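You operate a simulated robot arm through the tools that you are given. There is no shell and no other tool.

The job below is to be done with a simulated robot arm. You get a single attempt, and the scene is never put back.

## Task
Take the navy panel on the glass of the light board and put it away on the left end of the grey overlocker's table. Put the blue domed button on the top of the checking table away on the top of the window bench. Open the wooden table drawer, put the blue tin on the top of the checking table away in the inside of the wooden table drawer and shut the drawer again. Take the pale blue soft panel and put it in the green tray. Put the empty thread cone on the top of the checking table. Do these in any order. Set down upright: empty thread cone.

Only the result counts: the job must be done as asked and must still hold three seconds after the hand-in. Knocking over, shifting, dropping, spilling or breaking anything else fails it.

## Robot
A 7-joint arm with a fingered hand on a trunk, on a base that moves. Base frame: it is fixed to the floor where the robot stands at the start and does not move with it; the origin is under the middle of the robot, x ahead of it, y to its left, z up. Readings come in m, degrees, newtons and seconds.
With the tool pointing down near the work surface it reaches from about 0.54 to 0.88 m from the robot's upright axis, wherever it stands. Its first joint turns from -149.0 to 149.0 degrees. Places, roughly: blue domed button (3x3x2 cm) [0.8, -0.4, 0.8]; blue tin (8x8x5 cm) [0.9, -0.4, 0.8]; empty thread cone (7x7x12 cm) [0.5, -3, 0.9]; green tray (27x30x5 cm) [-1, -0.2, 0.4]; inside of the wooden table drawer [-6.5, 3, 0.6]; left end of the grey overlocker's table [-4.4, 2, 0.8]; navy panel [0.75, 0, 0.75]; pale blue soft panel [0.5, -1.2, 0.9]; top of the checking table [0.7, 0, 0.8]; top of the window bench [-2.1, 3.2, 0.8]; wooden table drawer [-6.4, 3, 0.6]. Payload 3.5 kg.
The TCP is the grasp point between the finger pads, 0.03 m short of the fingertips. In the tool frame z runs along the fingers and y along their closing line. The gripper opens to 0.104 m; its body begins 0.035 m behind the TCP. The gripper is a hand of 4 fingers: y runs from the thumb to the fingers, the wrist lies at [-0.015, -0.11, -0.186] in the tool frame, and closing takes about 1.5 s.
Orientation is that of the tool frame in the base frame, as [roll, pitch, yaw] about the fixed x, y, z axes, in that order (R = Rz(yaw) Ry(pitch) Rx(roll)). With the fingers straight down and the wrist toward the robot, the tool's x, y and z point along [0, 1, 0], [1, 0, 0] and [0, 0, -1] of the base frame.

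## Interface
- The arm moves only by the tool apply_moves. Its argument "increments" is a list of rows, each an object of numbers (a shift or turn left out is 0, a gripper value left out holds the last): "x", "y", "z": the shift along the base's x, y, z in units of 50 mm (1.0 is 50 mm); "wx", "wy", "wz": the turn, a rotation vector about the base's x, y, z in units of 5 degrees (1.0 is 5 degrees); "claw": the finger opening in m, from 0 to 0.104. In form: [{"x": .., "y": .., "z": .., "wx": .., "wy": .., "wz": .., "claw": ..}, ...]. A call has 1 to 20 rows; each row shifts and turns the commanded pose from where the row before left it. A call with a number of a shift or a turn outside -1 to 1 is refused whole. A row lasts 0.2 s, in which the tool goes at most 0.05 m and 8.6 degrees; a call with a longer step from one row to the next is refused whole, and so is a gripper value outside its range. Where a pose cannot be reached the arm comes as near as it can. A force on the tool above 40 N (or 10 N above the force at the start of the call, whichever is more), or a blocked arm, ends the call early, and 0.2 s more pass. Each finger travels about 0.045 m/s and halts on what it meets, pressing with about 22 N; the grip force reading is that of the motor and also rises with nothing between the fingers. The clock runs only during rows and for 0.2 s after the last one: add rows that do not move to give the fingers time. It gives the time, the measured TCP pose, the force on the tool (base axes), the opening and the grip force at its end, in the units of the frame above (readings bear some noise), with the torque about the TCP (base axes, N m) and any sound that the robot's microphone picked up, and new pictures: "pictures" is both (left out), scene, wrist or none.
- Cameras (640 x 400 px; columns grow to the right, rows downward): "scene" is now at [-0.0386, 0.1126, 1.4981]; the picture's right is [-0.99, -0.13, -0.00], its down [-0.12, 0.91, -0.39] and it looks along [0.05, -0.38, -0.92] (base axes); focal length 214 px, centre (320, 200). "wrist" rides on the gripper at [0.061, -0.092, -0.13] in the tool frame; the picture's right is [-0.81, 0.28, -0.52], its down [-0.53, -0.71, 0.46] and it looks along [-0.24, 0.64, 0.72] (tool axes); focal length 275 px, centre (320, 200). There is no depth. A picture from a camera that has moved, and an enlarged one, comes with that camera's place and axes in the base frame and with its lens.
- slide_trunk(by): slides the trunk up (or, below 0, down) by that many m; the arm and the scene camera ride with it, the base frame stays. It gives what a move gives, with no picture.
- base_move(legs): drives the robot by 1 to 6 legs, each [ahead, left, turn to the left] in m, m and degrees, along the robot's own axes; the way and the turn of a leg run together, so that a leg with both is an arc; at most 1.5 m and 180 degrees a leg. The arm and the cameras ride along, it lands a little off, and it stops where it bumps. It gives what a move gives, and a new picture of the scene camera.
- grasp_type(shape): the hand has 4 fingers and takes this shape, open, in about a second: jaw (thumb against the fingers, like two jaws); tri (thumb and two fingers); tip (a fingertip pinch); poke (one finger out to press); point (the index stretched); flat (the hand flat); cup (the hand cupped); fist (a fist). The gripper value then closes the fingers along that shape, each until it touches; the sizes above hold for jaw. It gives what a move gives, with no picture.
- head_to(pan, tilt): turns the head with the scene camera to pan (to the left, within 155 degrees either way) and tilt (down, from -29 to 69), counted from straight ahead of the robot. It gives what a move gives, and a new picture of the scene camera.
- enlarge(camera, box): a new picture of the part [left, top, right, bottom] of that camera's present view, enlarged. The clock stands still meanwhile.
- close_job(): hands the job in; it is judged then, once.

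Places have to be worked out from the pictures, the camera data and where the tool is seen. Open the gripper and draw the arm clear of the work before you hand the job in, unless the task says otherwise.

The tools are called after "Emit:" as name(argument=value, ...) on one line, values as JSON. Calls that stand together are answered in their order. apply_moves: Moves the arm, as the interface text tells. Its arguments: {"type":"object","properties":{"increments":{"type":"array","items":{"type":"object","properties":{"x":{"type":"number"},"y":{"type":"number"},"z":{"type":"number"},"wx":{"type":"number"},"wy":{"type":"number"},"wz":{"type":"number"},"claw":{"type":"number"}}}},"pictures":{"type":"string","enum":["both","scene","wrist","none"]}},"required":["increments"]} The other tools are called the same way: slide_trunk (by) moves the trunk up or down; grasp_type (shape) gives the hand a shape; base_move (legs) drives the base; head_to (pan, tilt) turns the head that bears the scene camera; enlarge (camera, box) takes an enlarged picture of a part of a camera's view; close_job () hands the job in.

At the start:

```text
time_s: 0.0
tcp_pos: [0.2891, -0.4789, 1.1126]
orientation: [-180.0, -0.1, 89.9]
wrist_force: [-0.2, 0.1, -0.3]
wrist_torque: [-0.01, -0.02, -0.02]
width: 0.1035
grip_force: 0.0
shape: jaw
trunk travel left (down, up): [-0.575, 0.135]
robot x, y, heading: [0.0019, 0.0001, -0.2]
head pan, tilt (commanded): [-82.3, 67.2]
```

scene: 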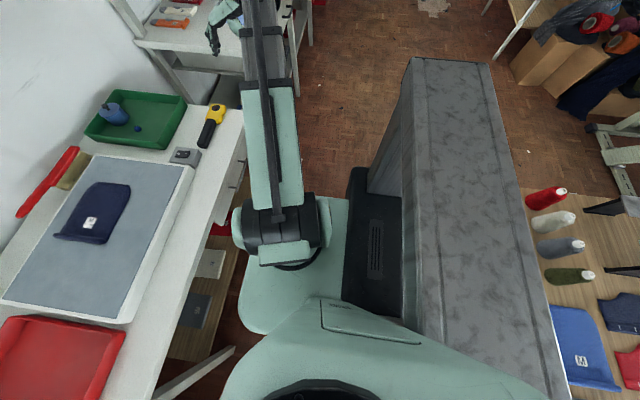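
wrist: 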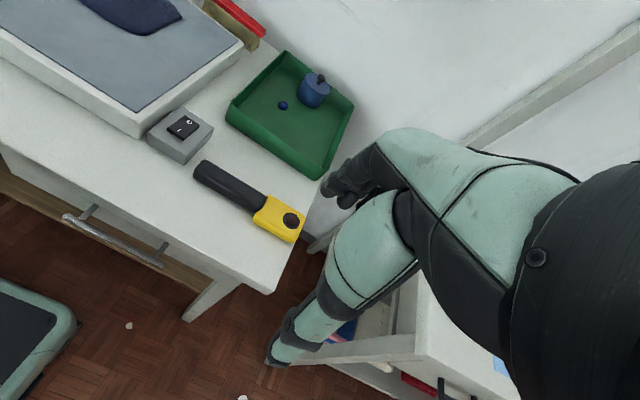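

The first pictures show the checking table ahead with the light board, the navy panel, and a green tray holding the blue tin and button. I'll look around with the head first to learn the room's layout.

Emit:
head_to(pan=0, tilt=40)

Emit:
head_to(pan=-80, tilt=25)

Emit:
head_to(pan=-150, tilt=30)

Emit:
head_to(pan=150, tilt=20)

Emit:
head_to(pan=80, tilt=25)

```text
time_s: 1.6
tcp_pos: [0.2878, -0.4782, 1.1121]
orientation: [-180.0, 0.0, 90.0]
wrist_force: [0.1, -0.6, -0.1]
wrist_torque: [0.02, 0.0, -0.02]
width: 0.1035
grip_force: 0.0
shape: jaw
trunk travel left (down, up): [-0.575, 0.135]
robot x, y, heading: [-0.0011, -0.0002, -0.1]
head pan, tilt (commanded): [0.0, 40.0]
camera scene: at [0.0386, 0.1699, 1.5326], right [0.0, -1.0, 0.0], down [-0.64, 0.0, -0.77], along [0.77, 0.0, -0.64], focal length 214 px, centre (320, 200)
```

scene: 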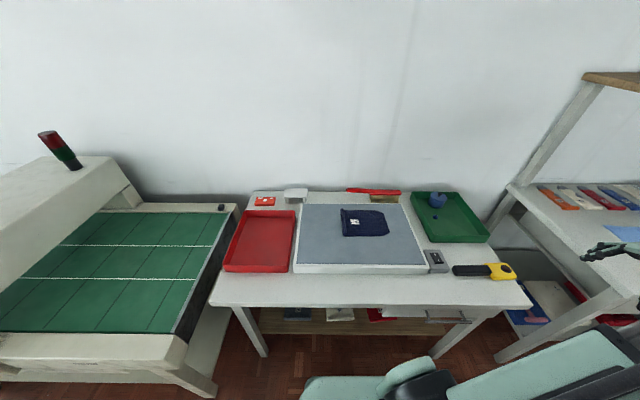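

```text
time_s: 3.1
tcp_pos: [0.2883, -0.4768, 1.1118]
orientation: [179.9, 0.1, 90.0]
wrist_force: [1.1, -0.1, 0.5]
wrist_torque: [0.01, 0.02, 0.01]
width: 0.1037
grip_force: 0.0
shape: jaw
trunk travel left (down, up): [-0.575, 0.135]
robot x, y, heading: [-0.0005, -0.0014, -0.3]
head pan, tilt (commanded): [-80.0, 25.0]
camera scene: at [-0.0303, 0.0792, 1.556], right [-0.98, -0.17, 0.0], down [-0.07, 0.42, -0.91], along [0.16, -0.89, -0.42], focal length 214 px, centre (320, 200)
```

scene: 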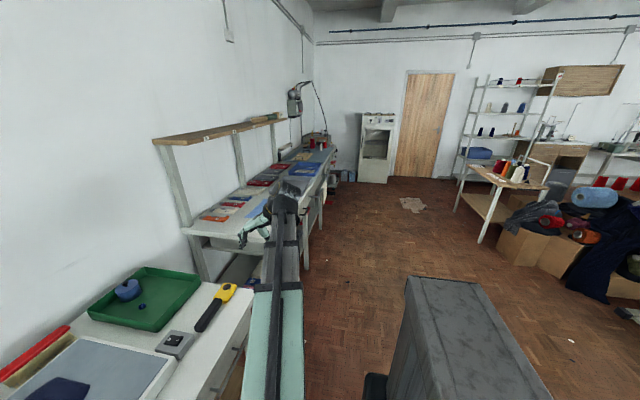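

```text
time_s: 4.5
tcp_pos: [0.2883, -0.4771, 1.111]
orientation: [-180.0, -0.1, 90.0]
wrist_force: [0.2, -0.6, 0.2]
wrist_torque: [0.03, 0.02, 0.01]
width: 0.1036
grip_force: 0.1
shape: jaw
trunk travel left (down, up): [-0.575, 0.135]
robot x, y, heading: [0.0018, 0.0034, -0.1]
head pan, tilt (commanded): [-150.0, 30.0]
camera scene: at [-0.1247, 0.1247, 1.548], right [-0.5, 0.87, 0.0], down [0.43, 0.25, -0.87], along [-0.75, -0.43, -0.5], focal length 214 px, centre (320, 200)
```

scene: 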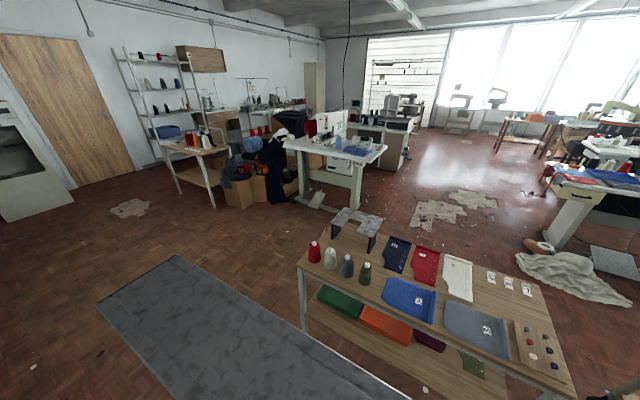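

```text
time_s: 8.6
tcp_pos: [0.2881, -0.4777, 1.1117]
orientation: [179.9, 0.0, 90.1]
wrist_force: [0.7, -0.4, 0.4]
wrist_torque: [-0.01, -0.05, -0.01]
width: 0.1036
grip_force: 0.1
shape: jaw
trunk travel left (down, up): [-0.575, 0.135]
robot x, y, heading: [-0.003, -0.001, 0.2]
head pan, tilt (commanded): [150.0, 20.0]
camera scene: at [-0.127, 0.2166, 1.5641], right [0.5, 0.87, 0.0], down [0.3, -0.17, -0.94], along [-0.81, 0.47, -0.34], focal length 214 px, centre (320, 200)
```

scene: 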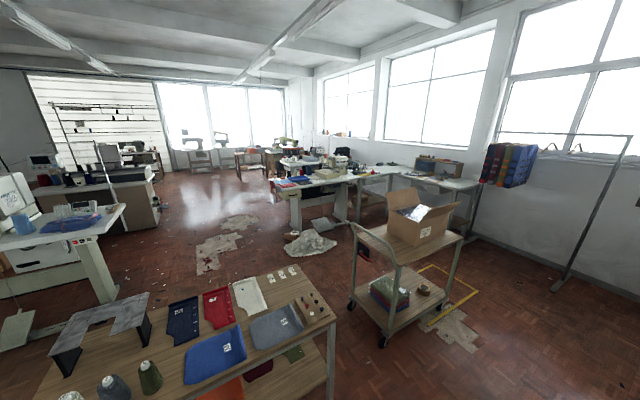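

```text
time_s: 10.0
tcp_pos: [0.2881, -0.4772, 1.1107]
orientation: [180.0, -0.1, 90.0]
wrist_force: [-0.8, 0.6, -0.7]
wrist_torque: [0.02, 0.0, 0.01]
width: 0.1036
grip_force: 0.0
shape: jaw
trunk travel left (down, up): [-0.575, 0.135]
robot x, y, heading: [-0.0003, 0.0009, -0.1]
head pan, tilt (commanded): [80.0, 25.0]
camera scene: at [-0.0305, 0.2607, 1.556], right [0.98, -0.17, 0.0], down [-0.07, -0.42, -0.91], along [0.16, 0.89, -0.42], focal length 214 px, centre (320, 200)
```

scene: 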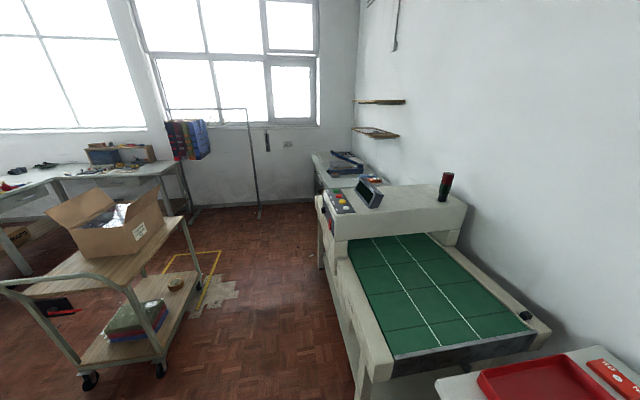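

The room layout is clear now: wooden table behind me, trolley to the left-rear, sewing benches further off. Next I'll check the grey slab near the robot and zoom in on the areas that matter.

Emit:
head_to(pan=-120, tilt=69)

Emit:
head_to(pan=155, tilt=65)

Emit:
head_to(pan=-150, tilt=12)

Emit:
enlarge(camera="scene", box=[280, 80, 640, 305])

```text
time_s: 12.9
tcp_pos: [0.2902, -0.4771, 1.1111]
orientation: [-180.0, 0.1, 90.0]
wrist_force: [0.5, -0.1, 0.4]
wrist_torque: [0.03, 0.02, -0.02]
width: 0.1037
grip_force: 0.1
shape: jaw
trunk travel left (down, up): [-0.575, 0.135]
robot x, y, heading: [0.0016, -0.0044, 0.2]
head pan, tilt (commanded): [-120.0, 68.8]
camera scene: at [-0.0743, 0.1215, 1.4965], right [-0.87, 0.5, 0.0], down [0.47, 0.81, -0.36], along [-0.18, -0.31, -0.93], focal length 214 px, centre (320, 200)
```

scene: 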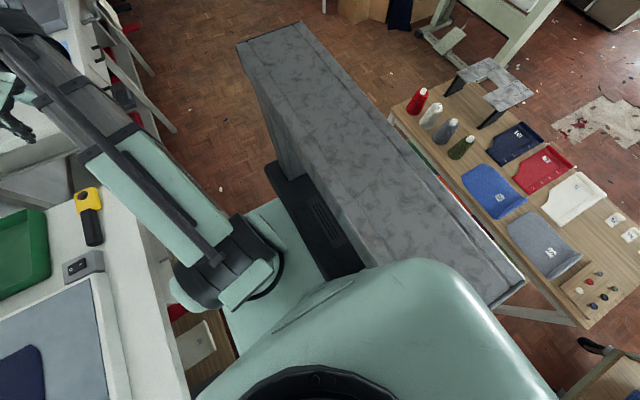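

```text
time_s: 16.7
tcp_pos: [0.2886, -0.4781, 1.1127]
orientation: [180.0, 0.0, 90.0]
wrist_force: [0.2, -0.6, 0.3]
wrist_torque: [-0.03, 0.03, 0.01]
width: 0.1036
grip_force: 0.1
shape: jaw
trunk travel left (down, up): [-0.575, 0.135]
robot x, y, heading: [0.0026, 0.0015, 0.1]
head pan, tilt (commanded): [154.7, 65.0]
camera scene: at [-0.1012, 0.1959, 1.5004], right [0.43, 0.9, 0.0], down [0.82, -0.39, -0.42], along [-0.38, 0.18, -0.91], focal length 214 px, centre (320, 200)
```

scene: 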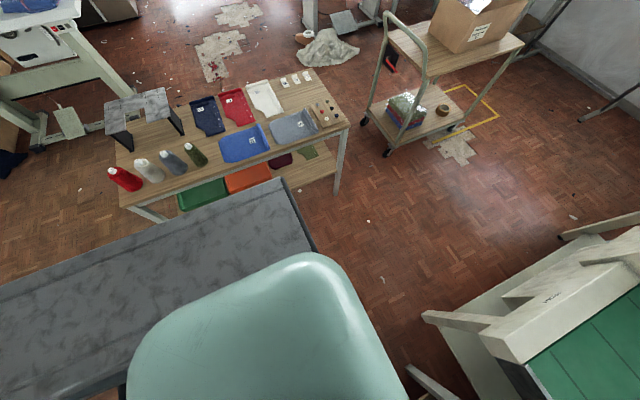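

```text
time_s: 20.9
tcp_pos: [0.2882, -0.4782, 1.1107]
orientation: [-179.9, 0.0, 90.0]
wrist_force: [0.5, -0.1, -0.6]
wrist_torque: [0.0, -0.04, 0.0]
width: 0.1036
grip_force: 0.1
shape: jaw
trunk travel left (down, up): [-0.575, 0.135]
robot x, y, heading: [-0.0034, -0.0022, -0.0]
head pan, tilt (commanded): [-150.0, 12.0]
camera scene: at [-0.1271, 0.1233, 1.5771], right [-0.5, 0.87, 0.0], down [0.18, 0.1, -0.98], along [-0.85, -0.49, -0.21], focal length 214 px, centre (320, 200)
```

scene: 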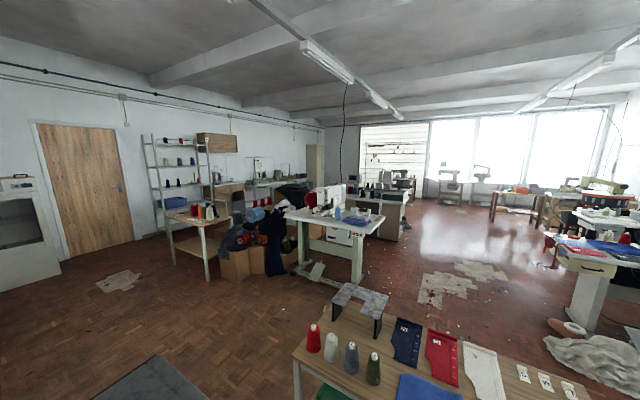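

```text
1.78 times, centred on (460, 192) of scene
camera zoom: at [-0.1271, 0.1233, 1.5771], right [-0.5, 0.87, 0.0], down [0.18, 0.1, -0.98], along [-0.85, -0.49, -0.21], focal length 381 px, centre (71, 213)
```

zoom: 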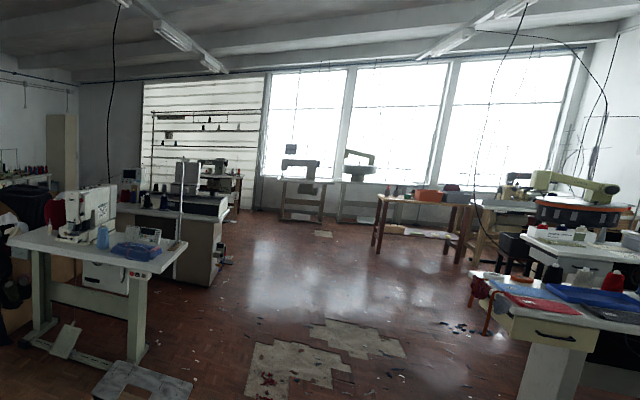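

There's a grey slab close behind the robot that may belong to the robot or to the room. I'll raise the trunk a little and look again to find out from the parallax.

Emit:
slide_trunk(by=0.12)

Emit:
head_to(pan=-120, tilt=69)

```text
time_s: 22.4
tcp_pos: [0.2882, -0.4773, 1.2319]
orientation: [180.0, 0.0, 90.0]
wrist_force: [0.1, -0.2, 0.1]
wrist_torque: [0.0, -0.03, -0.04]
width: 0.1035
grip_force: 0.1
shape: jaw
trunk travel left (down, up): [-0.695, 0.015]
robot x, y, heading: [0.0008, 0.002, -0.1]
head pan, tilt (commanded): [-150.0, 12.0]
```

```text
time_s: 23.6
tcp_pos: [0.2878, -0.4767, 1.2319]
orientation: [-180.0, 0.0, 90.1]
wrist_force: [0.4, -0.3, -1.5]
wrist_torque: [-0.02, -0.02, 0.0]
width: 0.1036
grip_force: 0.1
shape: jaw
trunk travel left (down, up): [-0.695, 0.015]
robot x, y, heading: [-0.0044, 0.0017, -0.1]
head pan, tilt (commanded): [-120.0, 68.8]
camera scene: at [-0.0744, 0.1215, 1.6166], right [-0.87, 0.5, 0.0], down [0.47, 0.81, -0.36], along [-0.18, -0.31, -0.93], focal length 214 px, centre (320, 200)
```

scene: 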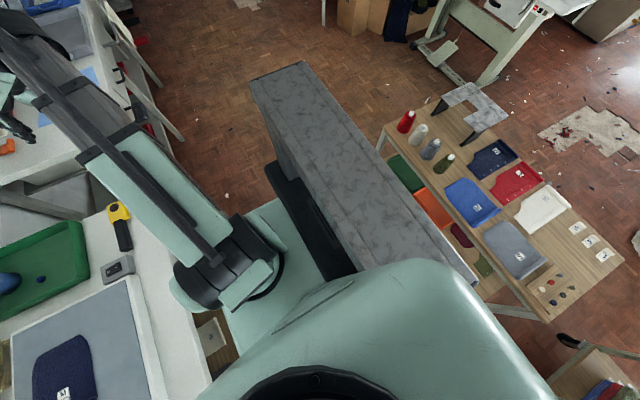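

The slab's top works out at about z=1.10, x −0.38…−0.18, y −0.54…0.30, and it doesn't ride on the trunk. A small sideways drive will tell me whether it moves with the base.

Emit:
base_move(legs=[[0, -0.06, 0]])

```text
time_s: 24.6
tcp_pos: [0.2887, -0.5394, 1.2307]
orientation: [179.9, -0.1, 90.1]
wrist_force: [-0.8, -0.1, -0.6]
wrist_torque: [0.0, 0.0, 0.01]
width: 0.1034
grip_force: 0.0
shape: jaw
trunk travel left (down, up): [-0.695, 0.015]
robot x, y, heading: [0.0009, -0.0603, -0.0]
head pan, tilt (commanded): [-120.0, 68.8]
camera scene: at [-0.0744, 0.06, 1.6167], right [-0.87, 0.5, 0.0], down [0.47, 0.81, -0.36], along [-0.18, -0.31, -0.93], focal length 214 px, centre (320, 200)
```

scene: 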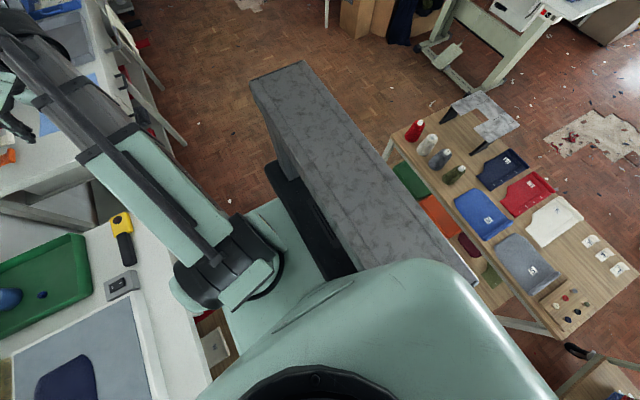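

The slab moved with the robot, so it is the robot's own broad back (about y −0.54…0.30, x down to −0.39 in the robot frame), and I must keep that clear when turning. Now I'll look closely at the checking table.

Emit:
head_to(pan=-20, tilt=45)

Emit:
enlarge(camera="scene", box=[160, 120, 480, 320])

Emit:
enlarge(camera="scene", box=[320, 100, 480, 200])

Emit:
head_to(pan=-60, tilt=30)

Emit:
enlarge(camera="scene", box=[160, 50, 480, 250])

```text
time_s: 26.4
tcp_pos: [0.2879, -0.5375, 1.2313]
orientation: [180.0, 0.1, 90.1]
wrist_force: [0.3, -0.3, -0.3]
wrist_torque: [-0.02, -0.02, 0.0]
width: 0.1037
grip_force: 0.0
shape: jaw
trunk travel left (down, up): [-0.695, 0.015]
robot x, y, heading: [-0.0028, -0.0613, 0.0]
head pan, tilt (commanded): [-20.0, 45.0]
camera scene: at [0.0299, 0.0824, 1.6454], right [-0.34, -0.94, 0.0], down [-0.66, 0.24, -0.71], along [0.66, -0.24, -0.71], focal length 214 px, centre (320, 200)
```

scene: 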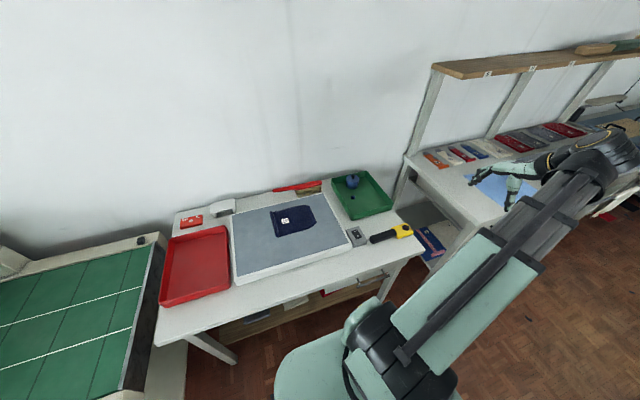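

```text
2.00 times, centred on (320, 220) of scene
camera zoom: at [0.0299, 0.0824, 1.6454], right [-0.34, -0.94, 0.0], down [-0.66, 0.24, -0.71], along [0.66, -0.24, -0.71], focal length 429 px, centre (320, 160)
```

zoom: 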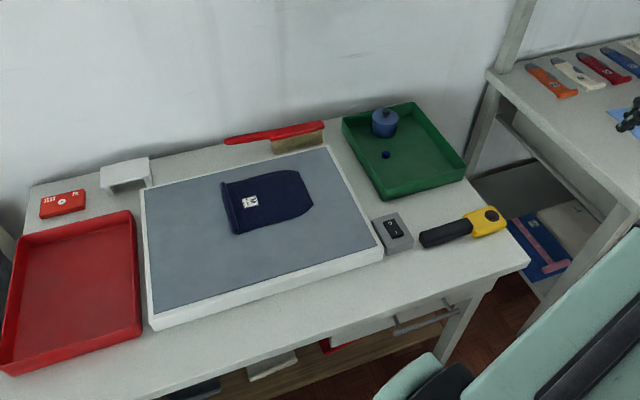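

```text
4.00 times, centred on (400, 150) of scene
camera zoom: at [0.0299, 0.0824, 1.6454], right [-0.34, -0.94, 0.0], down [-0.66, 0.24, -0.71], along [0.66, -0.24, -0.71], focal length 858 px, centre (0, 400)
```

zoom: 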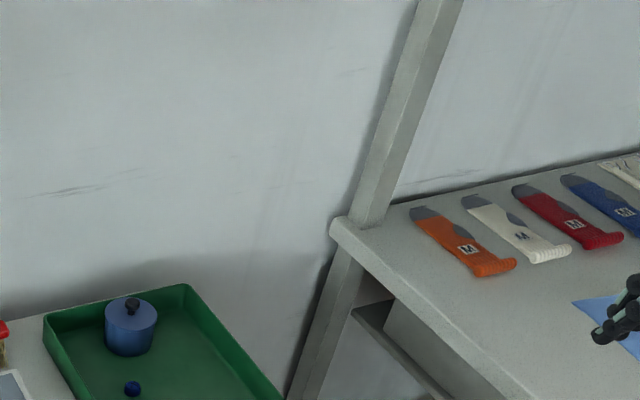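

```text
time_s: 27.4
tcp_pos: [0.2881, -0.5372, 1.2312]
orientation: [180.0, 0.0, 90.1]
wrist_force: [0.2, -0.9, 0.7]
wrist_torque: [-0.03, -0.02, -0.01]
width: 0.1037
grip_force: 0.1
shape: jaw
trunk travel left (down, up): [-0.695, 0.015]
robot x, y, heading: [0.0024, -0.0573, 0.1]
head pan, tilt (commanded): [-60.0, 30.0]
camera scene: at [-0.0012, 0.032, 1.668], right [-0.86, -0.5, 0.0], down [-0.25, 0.43, -0.87], along [0.43, -0.75, -0.5], focal length 214 px, centre (320, 200)
```

scene: 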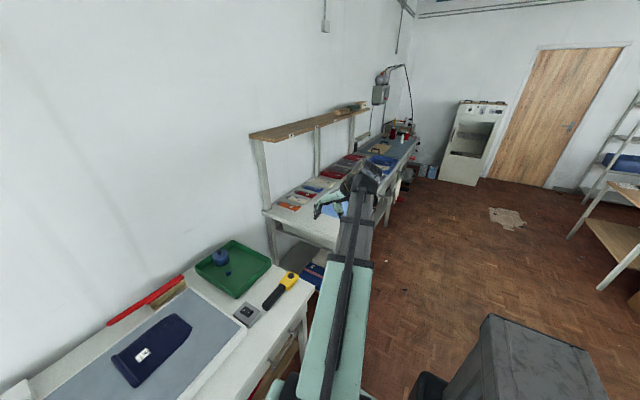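

```text
2.00 times, centred on (320, 150) of scene
camera zoom: at [-0.0012, 0.032, 1.668], right [-0.86, -0.5, 0.0], down [-0.25, 0.43, -0.87], along [0.43, -0.75, -0.5], focal length 429 px, centre (320, 300)
```

zoom: 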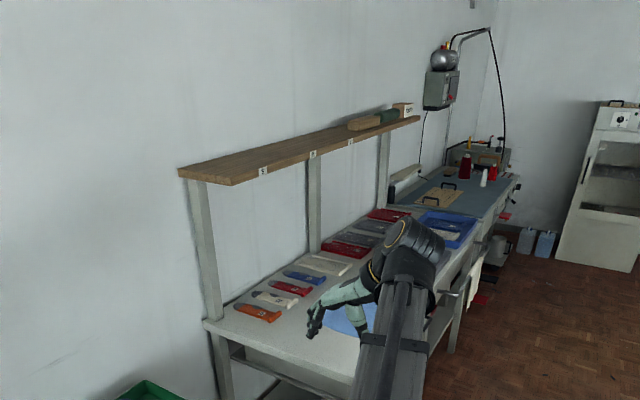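

The blue tin (with a knob) and the domed button sit in the green tray on the checking table; triangulating puts the button near [0.775, −0.383, 0.80]. I'll shift right so it lies straight ahead of the robot.

Emit:
base_move(legs=[[0, -0.24, 0]])

Emit:
head_to(pan=-5, tilt=55)

Emit:
enlarge(camera="scene", box=[240, 50, 480, 200])

```text
time_s: 29.2
tcp_pos: [0.2918, -0.7793, 1.2311]
orientation: [179.9, 0.0, 90.2]
wrist_force: [0.0, 0.1, 0.1]
wrist_torque: [0.02, 0.02, -0.01]
width: 0.1037
grip_force: 0.1
shape: jaw
trunk travel left (down, up): [-0.695, 0.015]
robot x, y, heading: [0.0029, -0.3041, -0.0]
head pan, tilt (commanded): [-60.0, 30.0]
camera scene: at [-0.0009, -0.2105, 1.6681], right [-0.86, -0.5, 0.0], down [-0.25, 0.43, -0.87], along [0.44, -0.75, -0.5], focal length 214 px, centre (320, 200)
```

scene: 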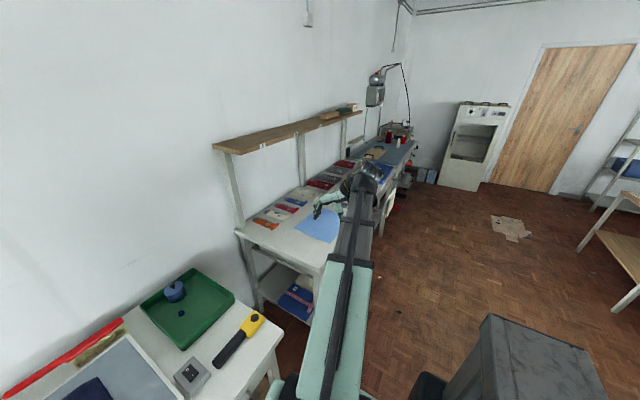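

```text
time_s: 30.5
tcp_pos: [0.2904, -0.7779, 1.2309]
orientation: [179.9, 0.0, 90.2]
wrist_force: [-0.5, -0.7, -0.4]
wrist_torque: [-0.03, 0.0, 0.02]
width: 0.1038
grip_force: 0.1
shape: jaw
trunk travel left (down, up): [-0.695, 0.015]
robot x, y, heading: [0.0017, -0.3013, 0.2]
head pan, tilt (commanded): [-5.0, 55.0]
camera scene: at [0.0255, -0.1371, 1.632], right [-0.08, -1.0, 0.0], down [-0.82, 0.07, -0.57], along [0.57, -0.05, -0.82], focal length 214 px, centre (320, 200)
```

scene: 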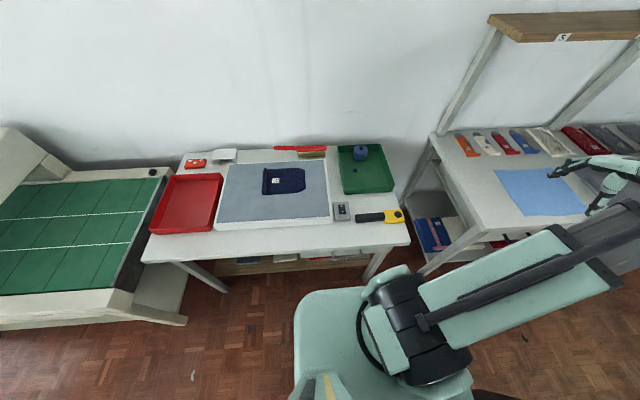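

```text
2.67 times, centred on (360, 125) of scene
camera zoom: at [0.0255, -0.1371, 1.632], right [-0.08, -1.0, 0.0], down [-0.82, 0.07, -0.57], along [0.57, -0.05, -0.82], focal length 572 px, centre (213, 400)
```

zoom: 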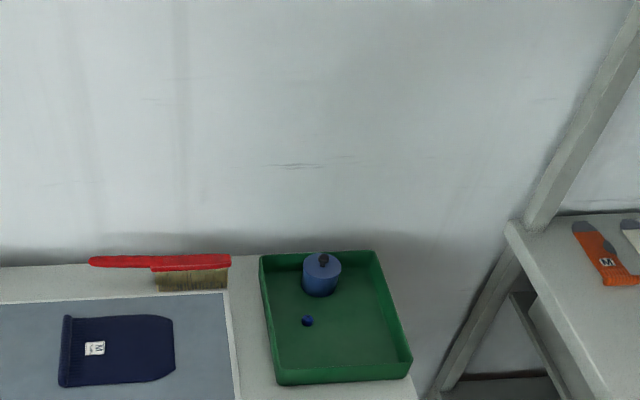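

The button sits at about [0.778, −0.39]. I'll swing the hand over the tray, staying high, and look with the wrist camera.

Emit:
apply_moves(increments=[{"x": 0.7, "y": 0.557, "z": -0.2}, {"x": 0.7, "y": 0.557, "z": -0.2}, {"x": 0.7, "y": 0.557, "z": -0.2}, {"x": 0.7, "y": 0.557, "z": -0.2}, {"x": 0.7, "y": 0.557, "z": -0.2}, {"x": 0.7, "y": 0.557, "z": -0.2}, {"x": 0.7, "y": 0.557, "z": -0.2}, {"x": 0.7, "y": 0.557, "z": -0.2}, {"x": 0.7, "y": 0.557, "z": -0.2}, {"x": 0.7, "y": 0.557, "z": -0.2}, {"x": 0.7, "y": 0.557, "z": -0.2}, {"x": 0.7, "y": 0.557, "z": -0.2}, {"x": 0.7, "y": 0.557, "z": -0.2}, {"x": 0.7, "y": 0.557, "z": -0.2}, {}], pictures="both")

```text
time_s: 33.7
tcp_pos: [0.7793, -0.3851, 1.0924]
orientation: [179.9, 0.0, 90.2]
wrist_force: [0.6, -0.3, 0.6]
wrist_torque: [0.03, 0.03, 0.0]
width: 0.1036
grip_force: 0.0
shape: jaw
trunk travel left (down, up): [-0.695, 0.015]
robot x, y, heading: [-0.0011, -0.3066, 0.3]
head pan, tilt (commanded): [-5.0, 55.0]
camera scene: at [0.0253, -0.137, 1.632], right [-0.08, -1.0, 0.0], down [-0.82, 0.07, -0.57], along [0.57, -0.05, -0.82], focal length 214 px, centre (320, 200)
camera wrist: at [0.6878, -0.3257, 1.2227], right [0.28, -0.81, 0.52], down [-0.71, -0.54, -0.46], along [0.65, -0.24, -0.72], focal length 275 px, centre (320, 200)
```

scene: 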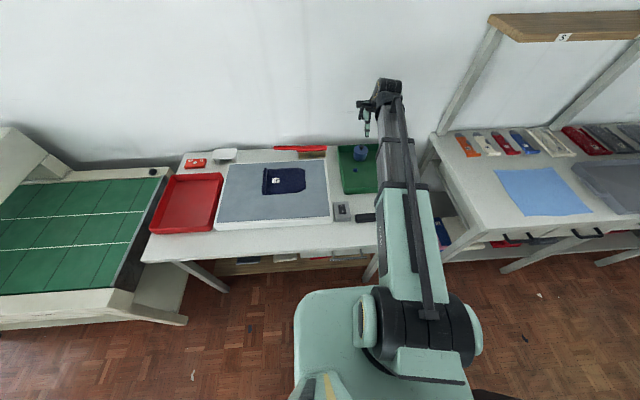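
wrist: 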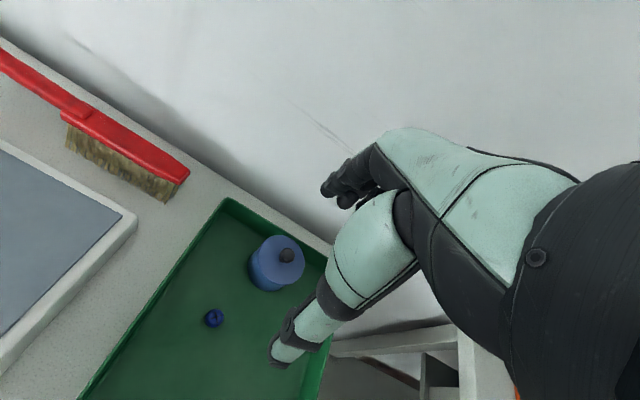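

Both views agree on the button at about [0.777, −0.387, 0.80], with the tin just beyond it. I'll turn the hand 30° so the fingers close past the tin, narrow the opening to 6 cm and lower to a checking height.

Emit:
apply_moves(increments=[{"wz": 1, "z": -0.6, "claw": 0.06}, {"wz": 1, "z": -0.6}, {"wz": 1, "z": -0.6}, {"wz": 1, "z": -0.6}, {"wz": 1, "z": -0.6}, {"wz": 1, "z": -0.6}, {}, {}], pictures="both")

```text
time_s: 35.5
tcp_pos: [0.7813, -0.3867, 0.91]
orientation: [-180.0, 0.1, 120.1]
wrist_force: [-0.2, 0.4, -0.2]
wrist_torque: [0.0, 0.01, 0.03]
width: 0.0602
grip_force: 0.1
shape: jaw
trunk travel left (down, up): [-0.695, 0.015]
robot x, y, heading: [0.0007, -0.3017, 0.1]
head pan, tilt (commanded): [-5.0, 55.0]
camera scene: at [0.0255, -0.137, 1.632], right [-0.08, -1.0, 0.0], down [-0.82, 0.07, -0.57], along [0.57, -0.05, -0.82], focal length 214 px, centre (320, 200)
camera wrist: at [0.6705, -0.3806, 1.0411], right [0.65, -0.56, 0.52], down [-0.35, -0.82, -0.46], along [0.68, 0.11, -0.72], focal length 275 px, centre (320, 200)
```

scene: 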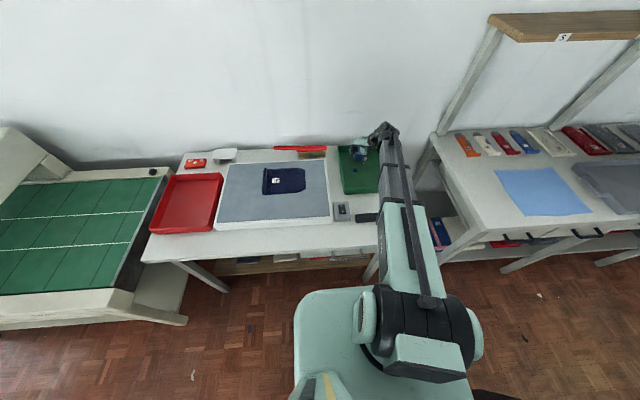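
wrist: 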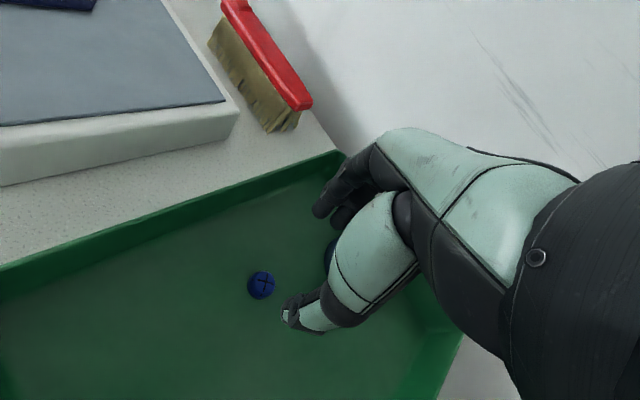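

The button still computes to [0.778, −0.387], right under the grasp point. I'll lower until the fingertips are just above the tray floor.

Emit:
apply_moves(increments=[{"z": -0.5}, {"z": -0.5}, {"z": -0.3, "x": -0.05}, {"z": -0.2}, {"z": -0.1}, {}], pictures="wrist")

```text
time_s: 36.9
tcp_pos: [0.7781, -0.3874, 0.8343]
orientation: [179.8, 0.0, 120.0]
wrist_force: [2.7, -1.2, 23.9]
wrist_torque: [-0.01, 0.08, -0.02]
width: 0.06
grip_force: 0.0
shape: jaw
trunk travel left (down, up): [-0.695, 0.015]
robot x, y, heading: [0.0017, -0.3008, 0.1]
head pan, tilt (commanded): [-5.0, 55.0]
camera wrist: at [0.6676, -0.381, 0.9642], right [0.64, -0.56, 0.52], down [-0.35, -0.82, -0.46], along [0.68, 0.11, -0.72], focal length 275 px, centre (320, 200)
```

wrist: 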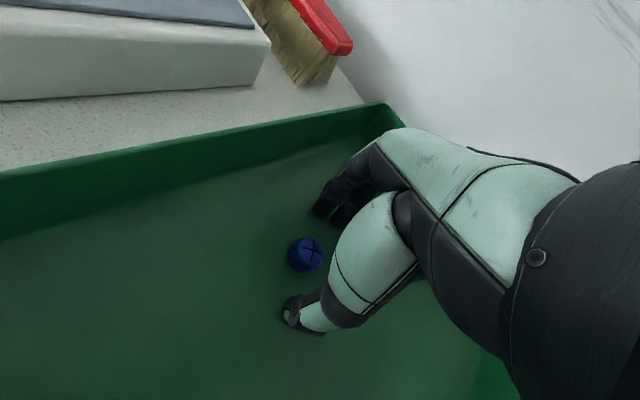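

Fingertips rest on the tray floor (about 24 N up) at TCP z=0.834, with the button between thumb and fingers. I'll ease up a few millimetres and close.

Emit:
apply_moves(increments=[{"z": 0.14}, {"claw": 0.0}, {}, {}, {}, {}, {}, {}, {}], pictures="wrist")

```text
time_s: 38.9
tcp_pos: [0.7776, -0.3866, 0.8378]
orientation: [179.9, 0.0, 120.2]
wrist_force: [0.1, 0.0, -0.7]
wrist_torque: [0.0, 0.01, -0.01]
width: 0.0041
grip_force: 22.0
shape: jaw
trunk travel left (down, up): [-0.695, 0.015]
robot x, y, heading: [-0.0, -0.2977, 0.1]
head pan, tilt (commanded): [-5.0, 55.0]
camera wrist: at [0.6686, -0.3808, 0.9683], right [0.65, -0.56, 0.52], down [-0.35, -0.82, -0.46], along [0.68, 0.11, -0.72], focal length 275 px, centre (320, 200)
```

wrist: 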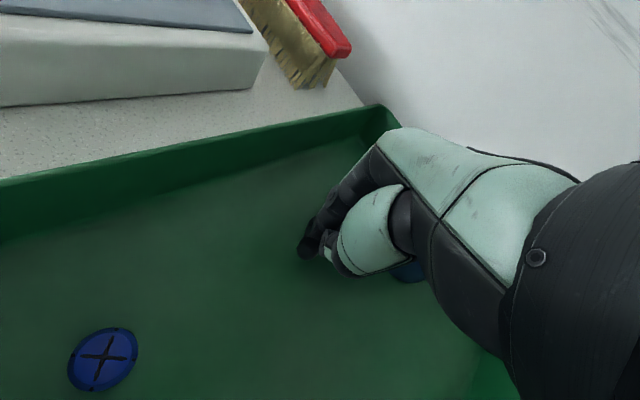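

The button squirted out past the thumb and now lies at about [0.664, −0.372] in the tray. I'll lift, try the fingertip-pinch shape, and look at how it closes.

Emit:
apply_moves(increments=[{"z": 0.6, "claw": 0.06}, {"z": 0.6}, {"z": 0.4}, {}], pictures="none")

Emit:
grasp_type(shape="tip")

Emit:
enlarge(camera="wrist", box=[0, 100, 480, 400])

Emit:
apply_moves(increments=[{"claw": 0.0}, {}, {}, {}, {}, {}, {}, {}, {}, {}], pictures="wrist")

```text
time_s: 39.9
tcp_pos: [0.7786, -0.386, 0.9189]
orientation: [-179.9, 0.0, 120.2]
wrist_force: [0.2, 0.5, 0.1]
wrist_torque: [0.03, -0.01, -0.02]
width: 0.0597
grip_force: 0.1
shape: jaw
trunk travel left (down, up): [-0.695, 0.015]
robot x, y, heading: [0.001, -0.3013, 0.3]
head pan, tilt (commanded): [-5.0, 55.0]
```

```text
time_s: 40.8
tcp_pos: [0.7788, -0.3865, 0.9176]
orientation: [180.0, 0.0, 120.2]
wrist_force: [-0.4, 0.0, 1.3]
wrist_torque: [0.01, 0.02, 0.0]
width: 0.104
grip_force: 0.1
shape: tip
trunk travel left (down, up): [-0.695, 0.015]
robot x, y, heading: [0.0016, -0.2979, 0.2]
head pan, tilt (commanded): [-5.0, 55.0]
```

```text
1.33 times, centred on (240, 250) of wrist
camera zoom: at [0.6683, -0.3807, 1.0483], right [0.65, -0.56, 0.52], down [-0.35, -0.82, -0.46], along [0.68, 0.11, -0.72], focal length 367 px, centre (427, 133)
```

zoom: 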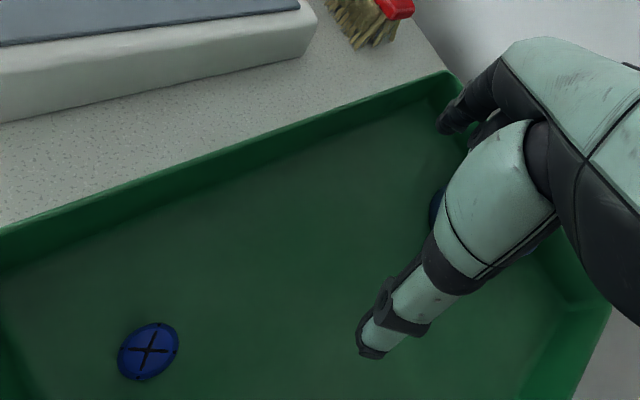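

```text
time_s: 43.0
tcp_pos: [0.7789, -0.3858, 0.9177]
orientation: [-180.0, 0.0, 120.2]
wrist_force: [-0.5, -1.0, -0.5]
wrist_torque: [-0.03, 0.0, -0.01]
width: 0.0
grip_force: 21.8
shape: tip
trunk travel left (down, up): [-0.695, 0.015]
robot x, y, heading: [0.0001, -0.3031, 0.2]
head pan, tilt (commanded): [-5.0, 55.0]
camera wrist: at [0.6683, -0.3807, 1.0483], right [0.65, -0.56, 0.52], down [-0.35, -0.82, -0.46], along [0.68, 0.11, -0.72], focal length 275 px, centre (320, 200)
```

wrist: 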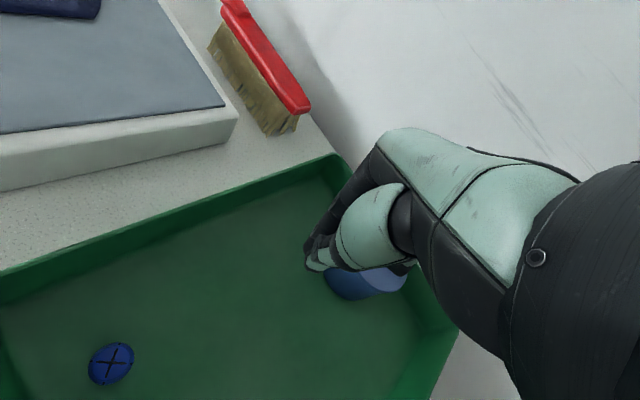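

Closed fingertips meet about 2.6 cm below the grasp point but the tips rise as they close, so the dome was squeezed from above. I'll switch to the three-point shape, turn the hand so the thumb clears the tray's front wall, and go over the button at [0.665, −0.371].

Emit:
grasp_type(shape="tri")

Emit:
apply_moves(increments=[{"z": 0.8, "claw": 0.045}, {"wz": -1, "x": -0.127, "y": 0.017}, {"wz": -1, "x": -0.127, "y": 0.017}, {"wz": -1, "x": -0.127, "y": 0.017}, {"wz": -1, "x": -0.127, "y": 0.017}, {"wz": -1, "x": -0.127, "y": 0.017}, {"wz": -1, "x": -0.127, "y": 0.017}, {"wz": -1, "x": -0.127, "y": 0.017}, {"wz": -1, "x": -0.127, "y": 0.017}, {"wz": -1, "x": -0.127, "y": 0.017}, {"wz": -1, "x": -0.127, "y": 0.017}, {"wz": -1, "x": -0.127, "y": 0.017}, {"wz": -1, "x": -0.127, "y": 0.017}, {"wz": -1, "x": -0.127, "y": 0.017}, {"wz": -1, "x": -0.127, "y": 0.017}, {"wz": -1, "x": -0.127, "y": 0.017}, {"wz": -1, "x": -0.127, "y": 0.017}, {"wz": -1, "x": -0.127, "y": 0.017}, {"wz": -1, "x": -0.127, "y": 0.017}, {"z": -0.4}], pictures="both")

```text
time_s: 43.9
tcp_pos: [0.7787, -0.3871, 0.9175]
orientation: [180.0, 0.0, 120.2]
wrist_force: [0.5, 0.8, -0.4]
wrist_torque: [0.0, 0.02, 0.0]
width: 0.1034
grip_force: 0.1
shape: tri
trunk travel left (down, up): [-0.695, 0.015]
robot x, y, heading: [0.0022, -0.301, 0.3]
head pan, tilt (commanded): [-5.0, 55.0]
```

```text
time_s: 48.1
tcp_pos: [0.6651, -0.3712, 0.9389]
orientation: [180.0, 0.0, 30.1]
wrist_force: [0.2, -0.5, 0.0]
wrist_torque: [0.0, 0.0, -0.03]
width: 0.0454
grip_force: 0.2
shape: tri
trunk travel left (down, up): [-0.695, 0.015]
robot x, y, heading: [0.0034, -0.3016, 0.3]
head pan, tilt (commanded): [-5.0, 55.0]
camera scene: at [0.0256, -0.137, 1.632], right [-0.08, -1.0, 0.0], down [-0.82, 0.07, -0.57], along [0.57, -0.05, -0.82], focal length 214 px, centre (320, 200)
camera wrist: at [0.6719, -0.262, 1.0687], right [-0.56, -0.64, 0.52], down [-0.82, 0.35, -0.46], along [0.11, -0.68, -0.72], focal length 275 px, centre (320, 200)
```

scene: 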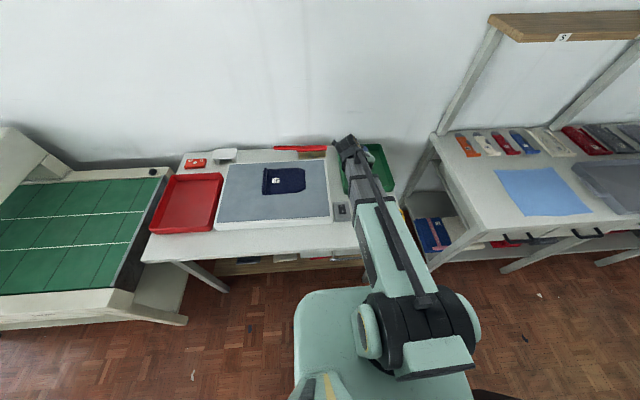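
wrist: 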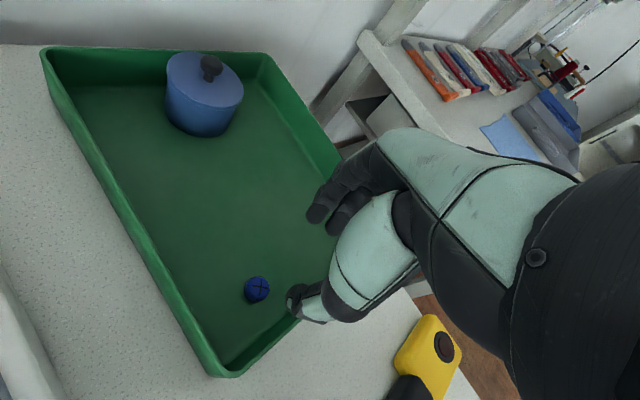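

The button reads [0.665, −0.3725], directly below the grasp point. I'll lower to floor contact with the fingers 4.5 cm apart.

Emit:
apply_moves(increments=[{"z": -0.6}, {"z": -0.6}, {"z": -0.4}, {"z": -0.2}, {"z": -0.12}, {"z": -0.1}, {}], pictures="wrist")

```text
time_s: 49.7
tcp_pos: [0.6657, -0.3699, 0.8371]
orientation: [-180.0, 0.0, 30.2]
wrist_force: [-0.6, 1.2, -0.1]
wrist_torque: [0.03, -0.01, 0.0]
width: 0.0458
grip_force: 0.1
shape: tri
trunk travel left (down, up): [-0.695, 0.015]
robot x, y, heading: [0.0021, -0.3031, 0.3]
head pan, tilt (commanded): [-5.0, 55.0]
camera wrist: at [0.6716, -0.2621, 0.968], right [-0.56, -0.65, 0.52], down [-0.82, 0.35, -0.46], along [0.11, -0.68, -0.72], focal length 275 px, centre (320, 200)
```

wrist: 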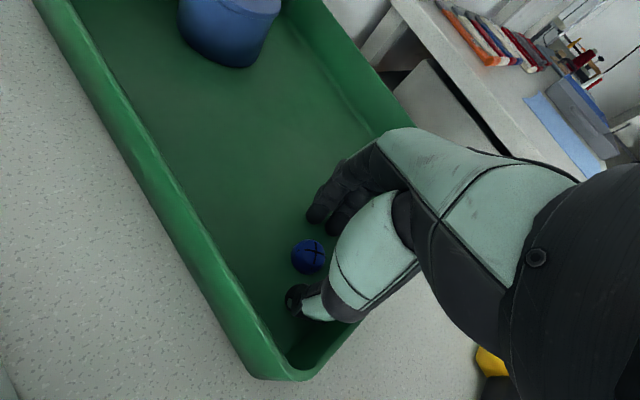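

The button sits at the spot where the fingertips meet and there's no floor contact yet. I'll lower a bit more in small steps.

Emit:
apply_moves(increments=[{"z": -0.06}, {"z": -0.06}, {"z": -0.06}, {"z": -0.06}, {}], pictures="wrist")

```text
time_s: 50.5
tcp_pos: [0.6662, -0.3709, 0.8338]
orientation: [179.6, -0.3, 30.3]
wrist_force: [0.3, -4.5, 18.2]
wrist_torque: [-0.25, -0.3, -0.09]
width: 0.0259
grip_force: 20.9
shape: tri
trunk travel left (down, up): [-0.695, 0.015]
robot x, y, heading: [-0.0037, -0.3009, 0.3]
head pan, tilt (commanded): [-5.0, 55.0]
stopped in row 4: the force on the tool passed its limit at 44 N (the readings are from after the stop); the commanded pose is now the measured one
camera wrist: at [0.6711, -0.2623, 0.9634], right [-0.57, -0.64, 0.51], down [-0.82, 0.35, -0.46], along [0.12, -0.68, -0.72], focal length 275 px, centre (320, 200)
```

wrist: 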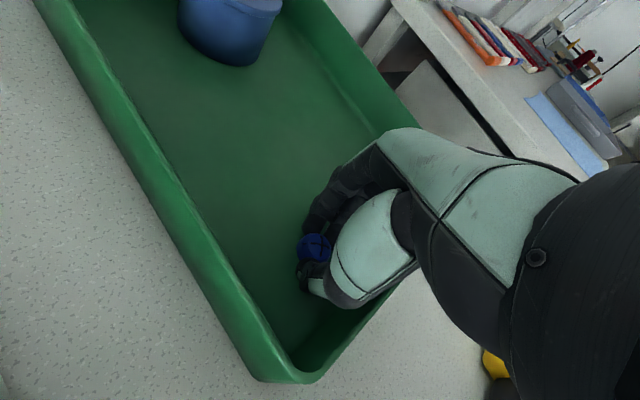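

The stop at 44 N left the fingers closed on the button (width 0.026 m, 21 N grip). I'll command full closure and lift a little to see whether it's held.

Emit:
apply_moves(increments=[{"claw": 0.0}, {}, {}, {}, {"z": 0.2}, {"z": 0.4}, {"z": 0.6}, {"z": 0.6}, {}], pictures="wrist")

```text
time_s: 52.5
tcp_pos: [0.6652, -0.3708, 0.9227]
orientation: [179.8, -0.1, 30.3]
wrist_force: [-0.1, 0.1, -0.1]
wrist_torque: [0.02, 0.03, -0.04]
width: 0.0239
grip_force: 22.2
shape: tri
trunk travel left (down, up): [-0.695, 0.015]
robot x, y, heading: [-0.0047, -0.3014, 0.2]
head pan, tilt (commanded): [-5.0, 55.0]
camera wrist: at [0.6715, -0.2624, 1.0523], right [-0.56, -0.65, 0.51], down [-0.82, 0.35, -0.46], along [0.12, -0.68, -0.72], focal length 275 px, centre (320, 200)
```

wrist: 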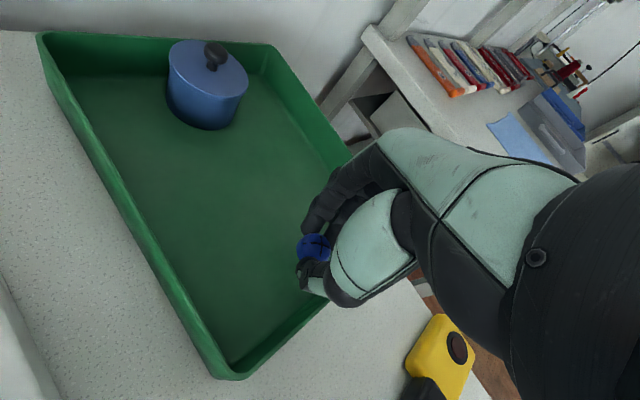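

The button is held (width 0.024, visible between the fingers). I'll lift and tuck the arm to the robot's right side, high, before driving.

Emit:
apply_moves(increments=[{"z": 1}, {"x": -0.577, "y": -0.626, "z": 0.35}, {"x": -0.577, "y": -0.626, "z": 0.35}, {"x": -0.577, "y": -0.626, "z": 0.35}, {"x": -0.577, "y": -0.626, "z": 0.35}, {"x": -0.577, "y": -0.626, "z": 0.35}, {"x": -0.577, "y": -0.626, "z": 0.35}, {"x": -0.577, "y": -0.626, "z": 0.35}, {"x": -0.577, "y": -0.626, "z": 0.35}, {"x": -0.577, "y": -0.626, "z": 0.35}, {"x": -0.577, "y": -0.626, "z": 0.35}, {"x": -0.577, "y": -0.626, "z": 0.35}, {"x": -0.577, "y": -0.626, "z": 0.35}, {"x": -0.577, "y": -0.626, "z": 0.35}], pictures="none")

Emit:
head_to(pan=20, tilt=69)

Emit:
head_to(pan=120, tilt=45)

Emit:
head_to(pan=60, tilt=40)

```text
time_s: 55.5
tcp_pos: [0.296, -0.7812, 1.2025]
orientation: [179.8, -0.3, 30.4]
wrist_force: [0.2, -0.3, 0.3]
wrist_torque: [-0.03, 0.01, 0.03]
width: 0.0237
grip_force: 22.6
shape: tri
out of reach, approached as far as the arm can: row 8
trunk travel left (down, up): [-0.695, 0.015]
robot x, y, heading: [-0.0001, -0.3036, 0.1]
head pan, tilt (commanded): [-5.0, 55.0]
```

```text
time_s: 56.4
tcp_pos: [0.2953, -0.7808, 1.2021]
orientation: [179.8, -0.3, 30.2]
wrist_force: [-1.1, 0.6, 0.0]
wrist_torque: [0.0, -0.02, 0.03]
width: 0.0236
grip_force: 21.6
shape: tri
trunk travel left (down, up): [-0.695, 0.015]
robot x, y, heading: [-0.0009, -0.3045, 0.2]
head pan, tilt (commanded): [20.0, 68.8]
camera scene: at [0.0062, -0.1117, 1.6166], right [0.34, -0.94, 0.0], down [-0.87, -0.32, -0.36], along [0.34, 0.13, -0.93], focal length 214 px, centre (320, 200)
```

scene: 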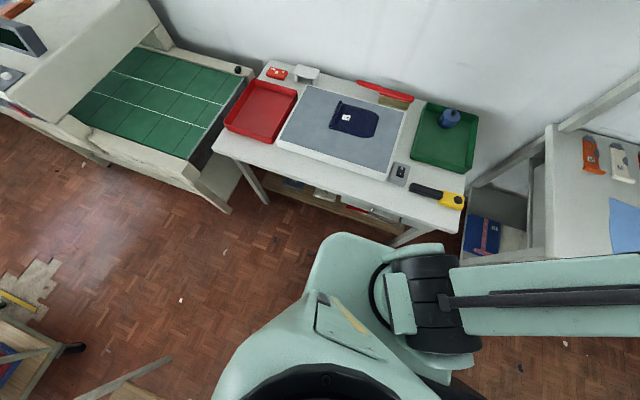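

```text
time_s: 58.1
tcp_pos: [0.2954, -0.7811, 1.2022]
orientation: [179.8, -0.3, 30.3]
wrist_force: [0.5, 0.6, -0.5]
wrist_torque: [0.0, 0.0, 0.0]
width: 0.0241
grip_force: 22.0
shape: tri
trunk travel left (down, up): [-0.695, 0.015]
robot x, y, heading: [0.0007, -0.2995, 0.1]
head pan, tilt (commanded): [120.0, 45.0]
camera scene: at [-0.0873, -0.0607, 1.6454], right [0.86, 0.5, 0.0], down [0.36, -0.61, -0.71], along [-0.36, 0.61, -0.71], focal length 214 px, centre (320, 200)
```

scene: 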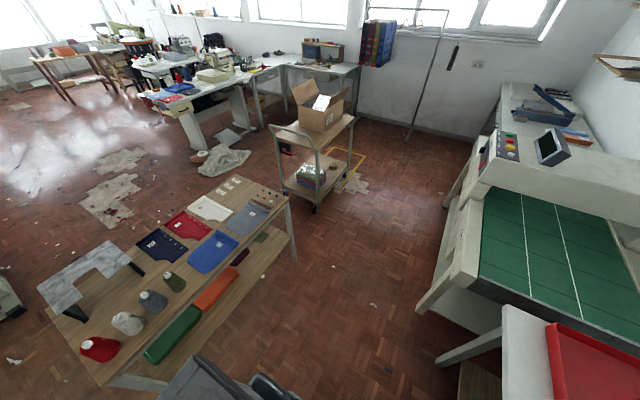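

```text
time_s: 59.5
tcp_pos: [0.2959, -0.7808, 1.2022]
orientation: [179.8, -0.3, 30.3]
wrist_force: [-0.9, -0.2, 0.4]
wrist_torque: [0.03, 0.01, -0.02]
width: 0.0235
grip_force: 22.1
shape: tri
trunk travel left (down, up): [-0.695, 0.015]
robot x, y, heading: [0.0031, -0.3027, 0.0]
head pan, tilt (commanded): [60.0, 40.0]
camera scene: at [-0.0042, -0.0572, 1.6527], right [0.87, -0.5, 0.0], down [-0.32, -0.56, -0.77], along [0.38, 0.67, -0.64], focal length 214 px, centre (320, 200)
```

scene: 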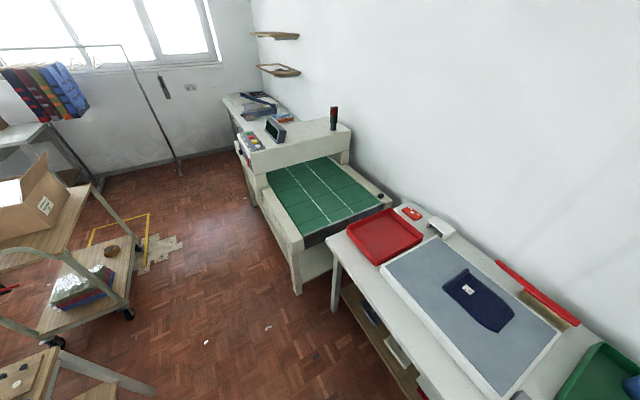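

These views give me the map: wooden table front at x≈−0.72, trolley about x −1.35…−0.70, y 1.19…2.0, press front at x≈0.2. I'll tuck the arm further right, then back off 0.2 m and slide left through the passage.

Emit:
apply_moves(increments=[{"x": -0.7, "y": -0.28, "wz": -0.72}, {"x": -0.7, "y": -0.28, "wz": -0.72}, {"x": -0.7, "y": -0.28, "wz": -0.72}, {"x": -0.7, "y": -0.28, "wz": -0.72}, {"x": -0.7, "y": -0.28, "wz": -0.72}, {}], pictures="none")

Emit:
base_move(legs=[[-0.22, 0, 0], [0, 1.2, 0]])

```text
time_s: 60.9
tcp_pos: [0.1207, -0.8507, 1.2016]
orientation: [179.9, -0.1, 12.3]
wrist_force: [0.0, 0.7, -0.1]
wrist_torque: [-0.03, 0.02, 0.0]
width: 0.0238
grip_force: 22.0
shape: tri
trunk travel left (down, up): [-0.695, 0.015]
robot x, y, heading: [0.0019, -0.3041, 0.0]
head pan, tilt (commanded): [60.0, 40.0]
```

```text
time_s: 68.2
tcp_pos: [-0.1052, 0.3531, 1.2022]
orientation: [179.8, -0.3, 12.8]
wrist_force: [0.0, 0.2, -0.8]
wrist_torque: [-0.03, 0.03, 0.02]
width: 0.0237
grip_force: 22.0
shape: tri
trunk travel left (down, up): [-0.695, 0.015]
robot x, y, heading: [-0.2291, 0.9017, 0.7]
head pan, tilt (commanded): [60.0, 40.0]
camera scene: at [-0.2376, 1.1438, 1.6526], right [0.87, -0.49, 0.0], down [-0.31, -0.56, -0.77], along [0.38, 0.67, -0.64], focal length 214 px, centre (320, 200)
```

scene: 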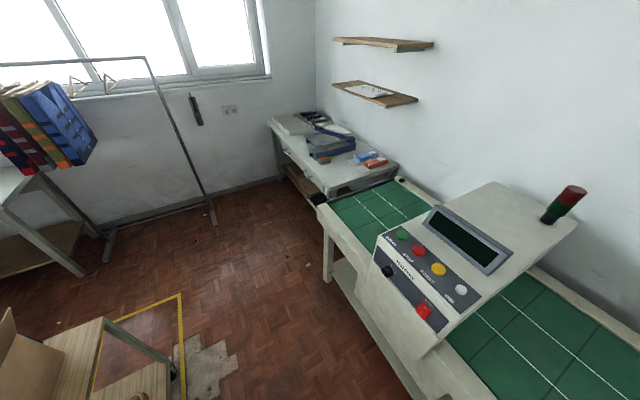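

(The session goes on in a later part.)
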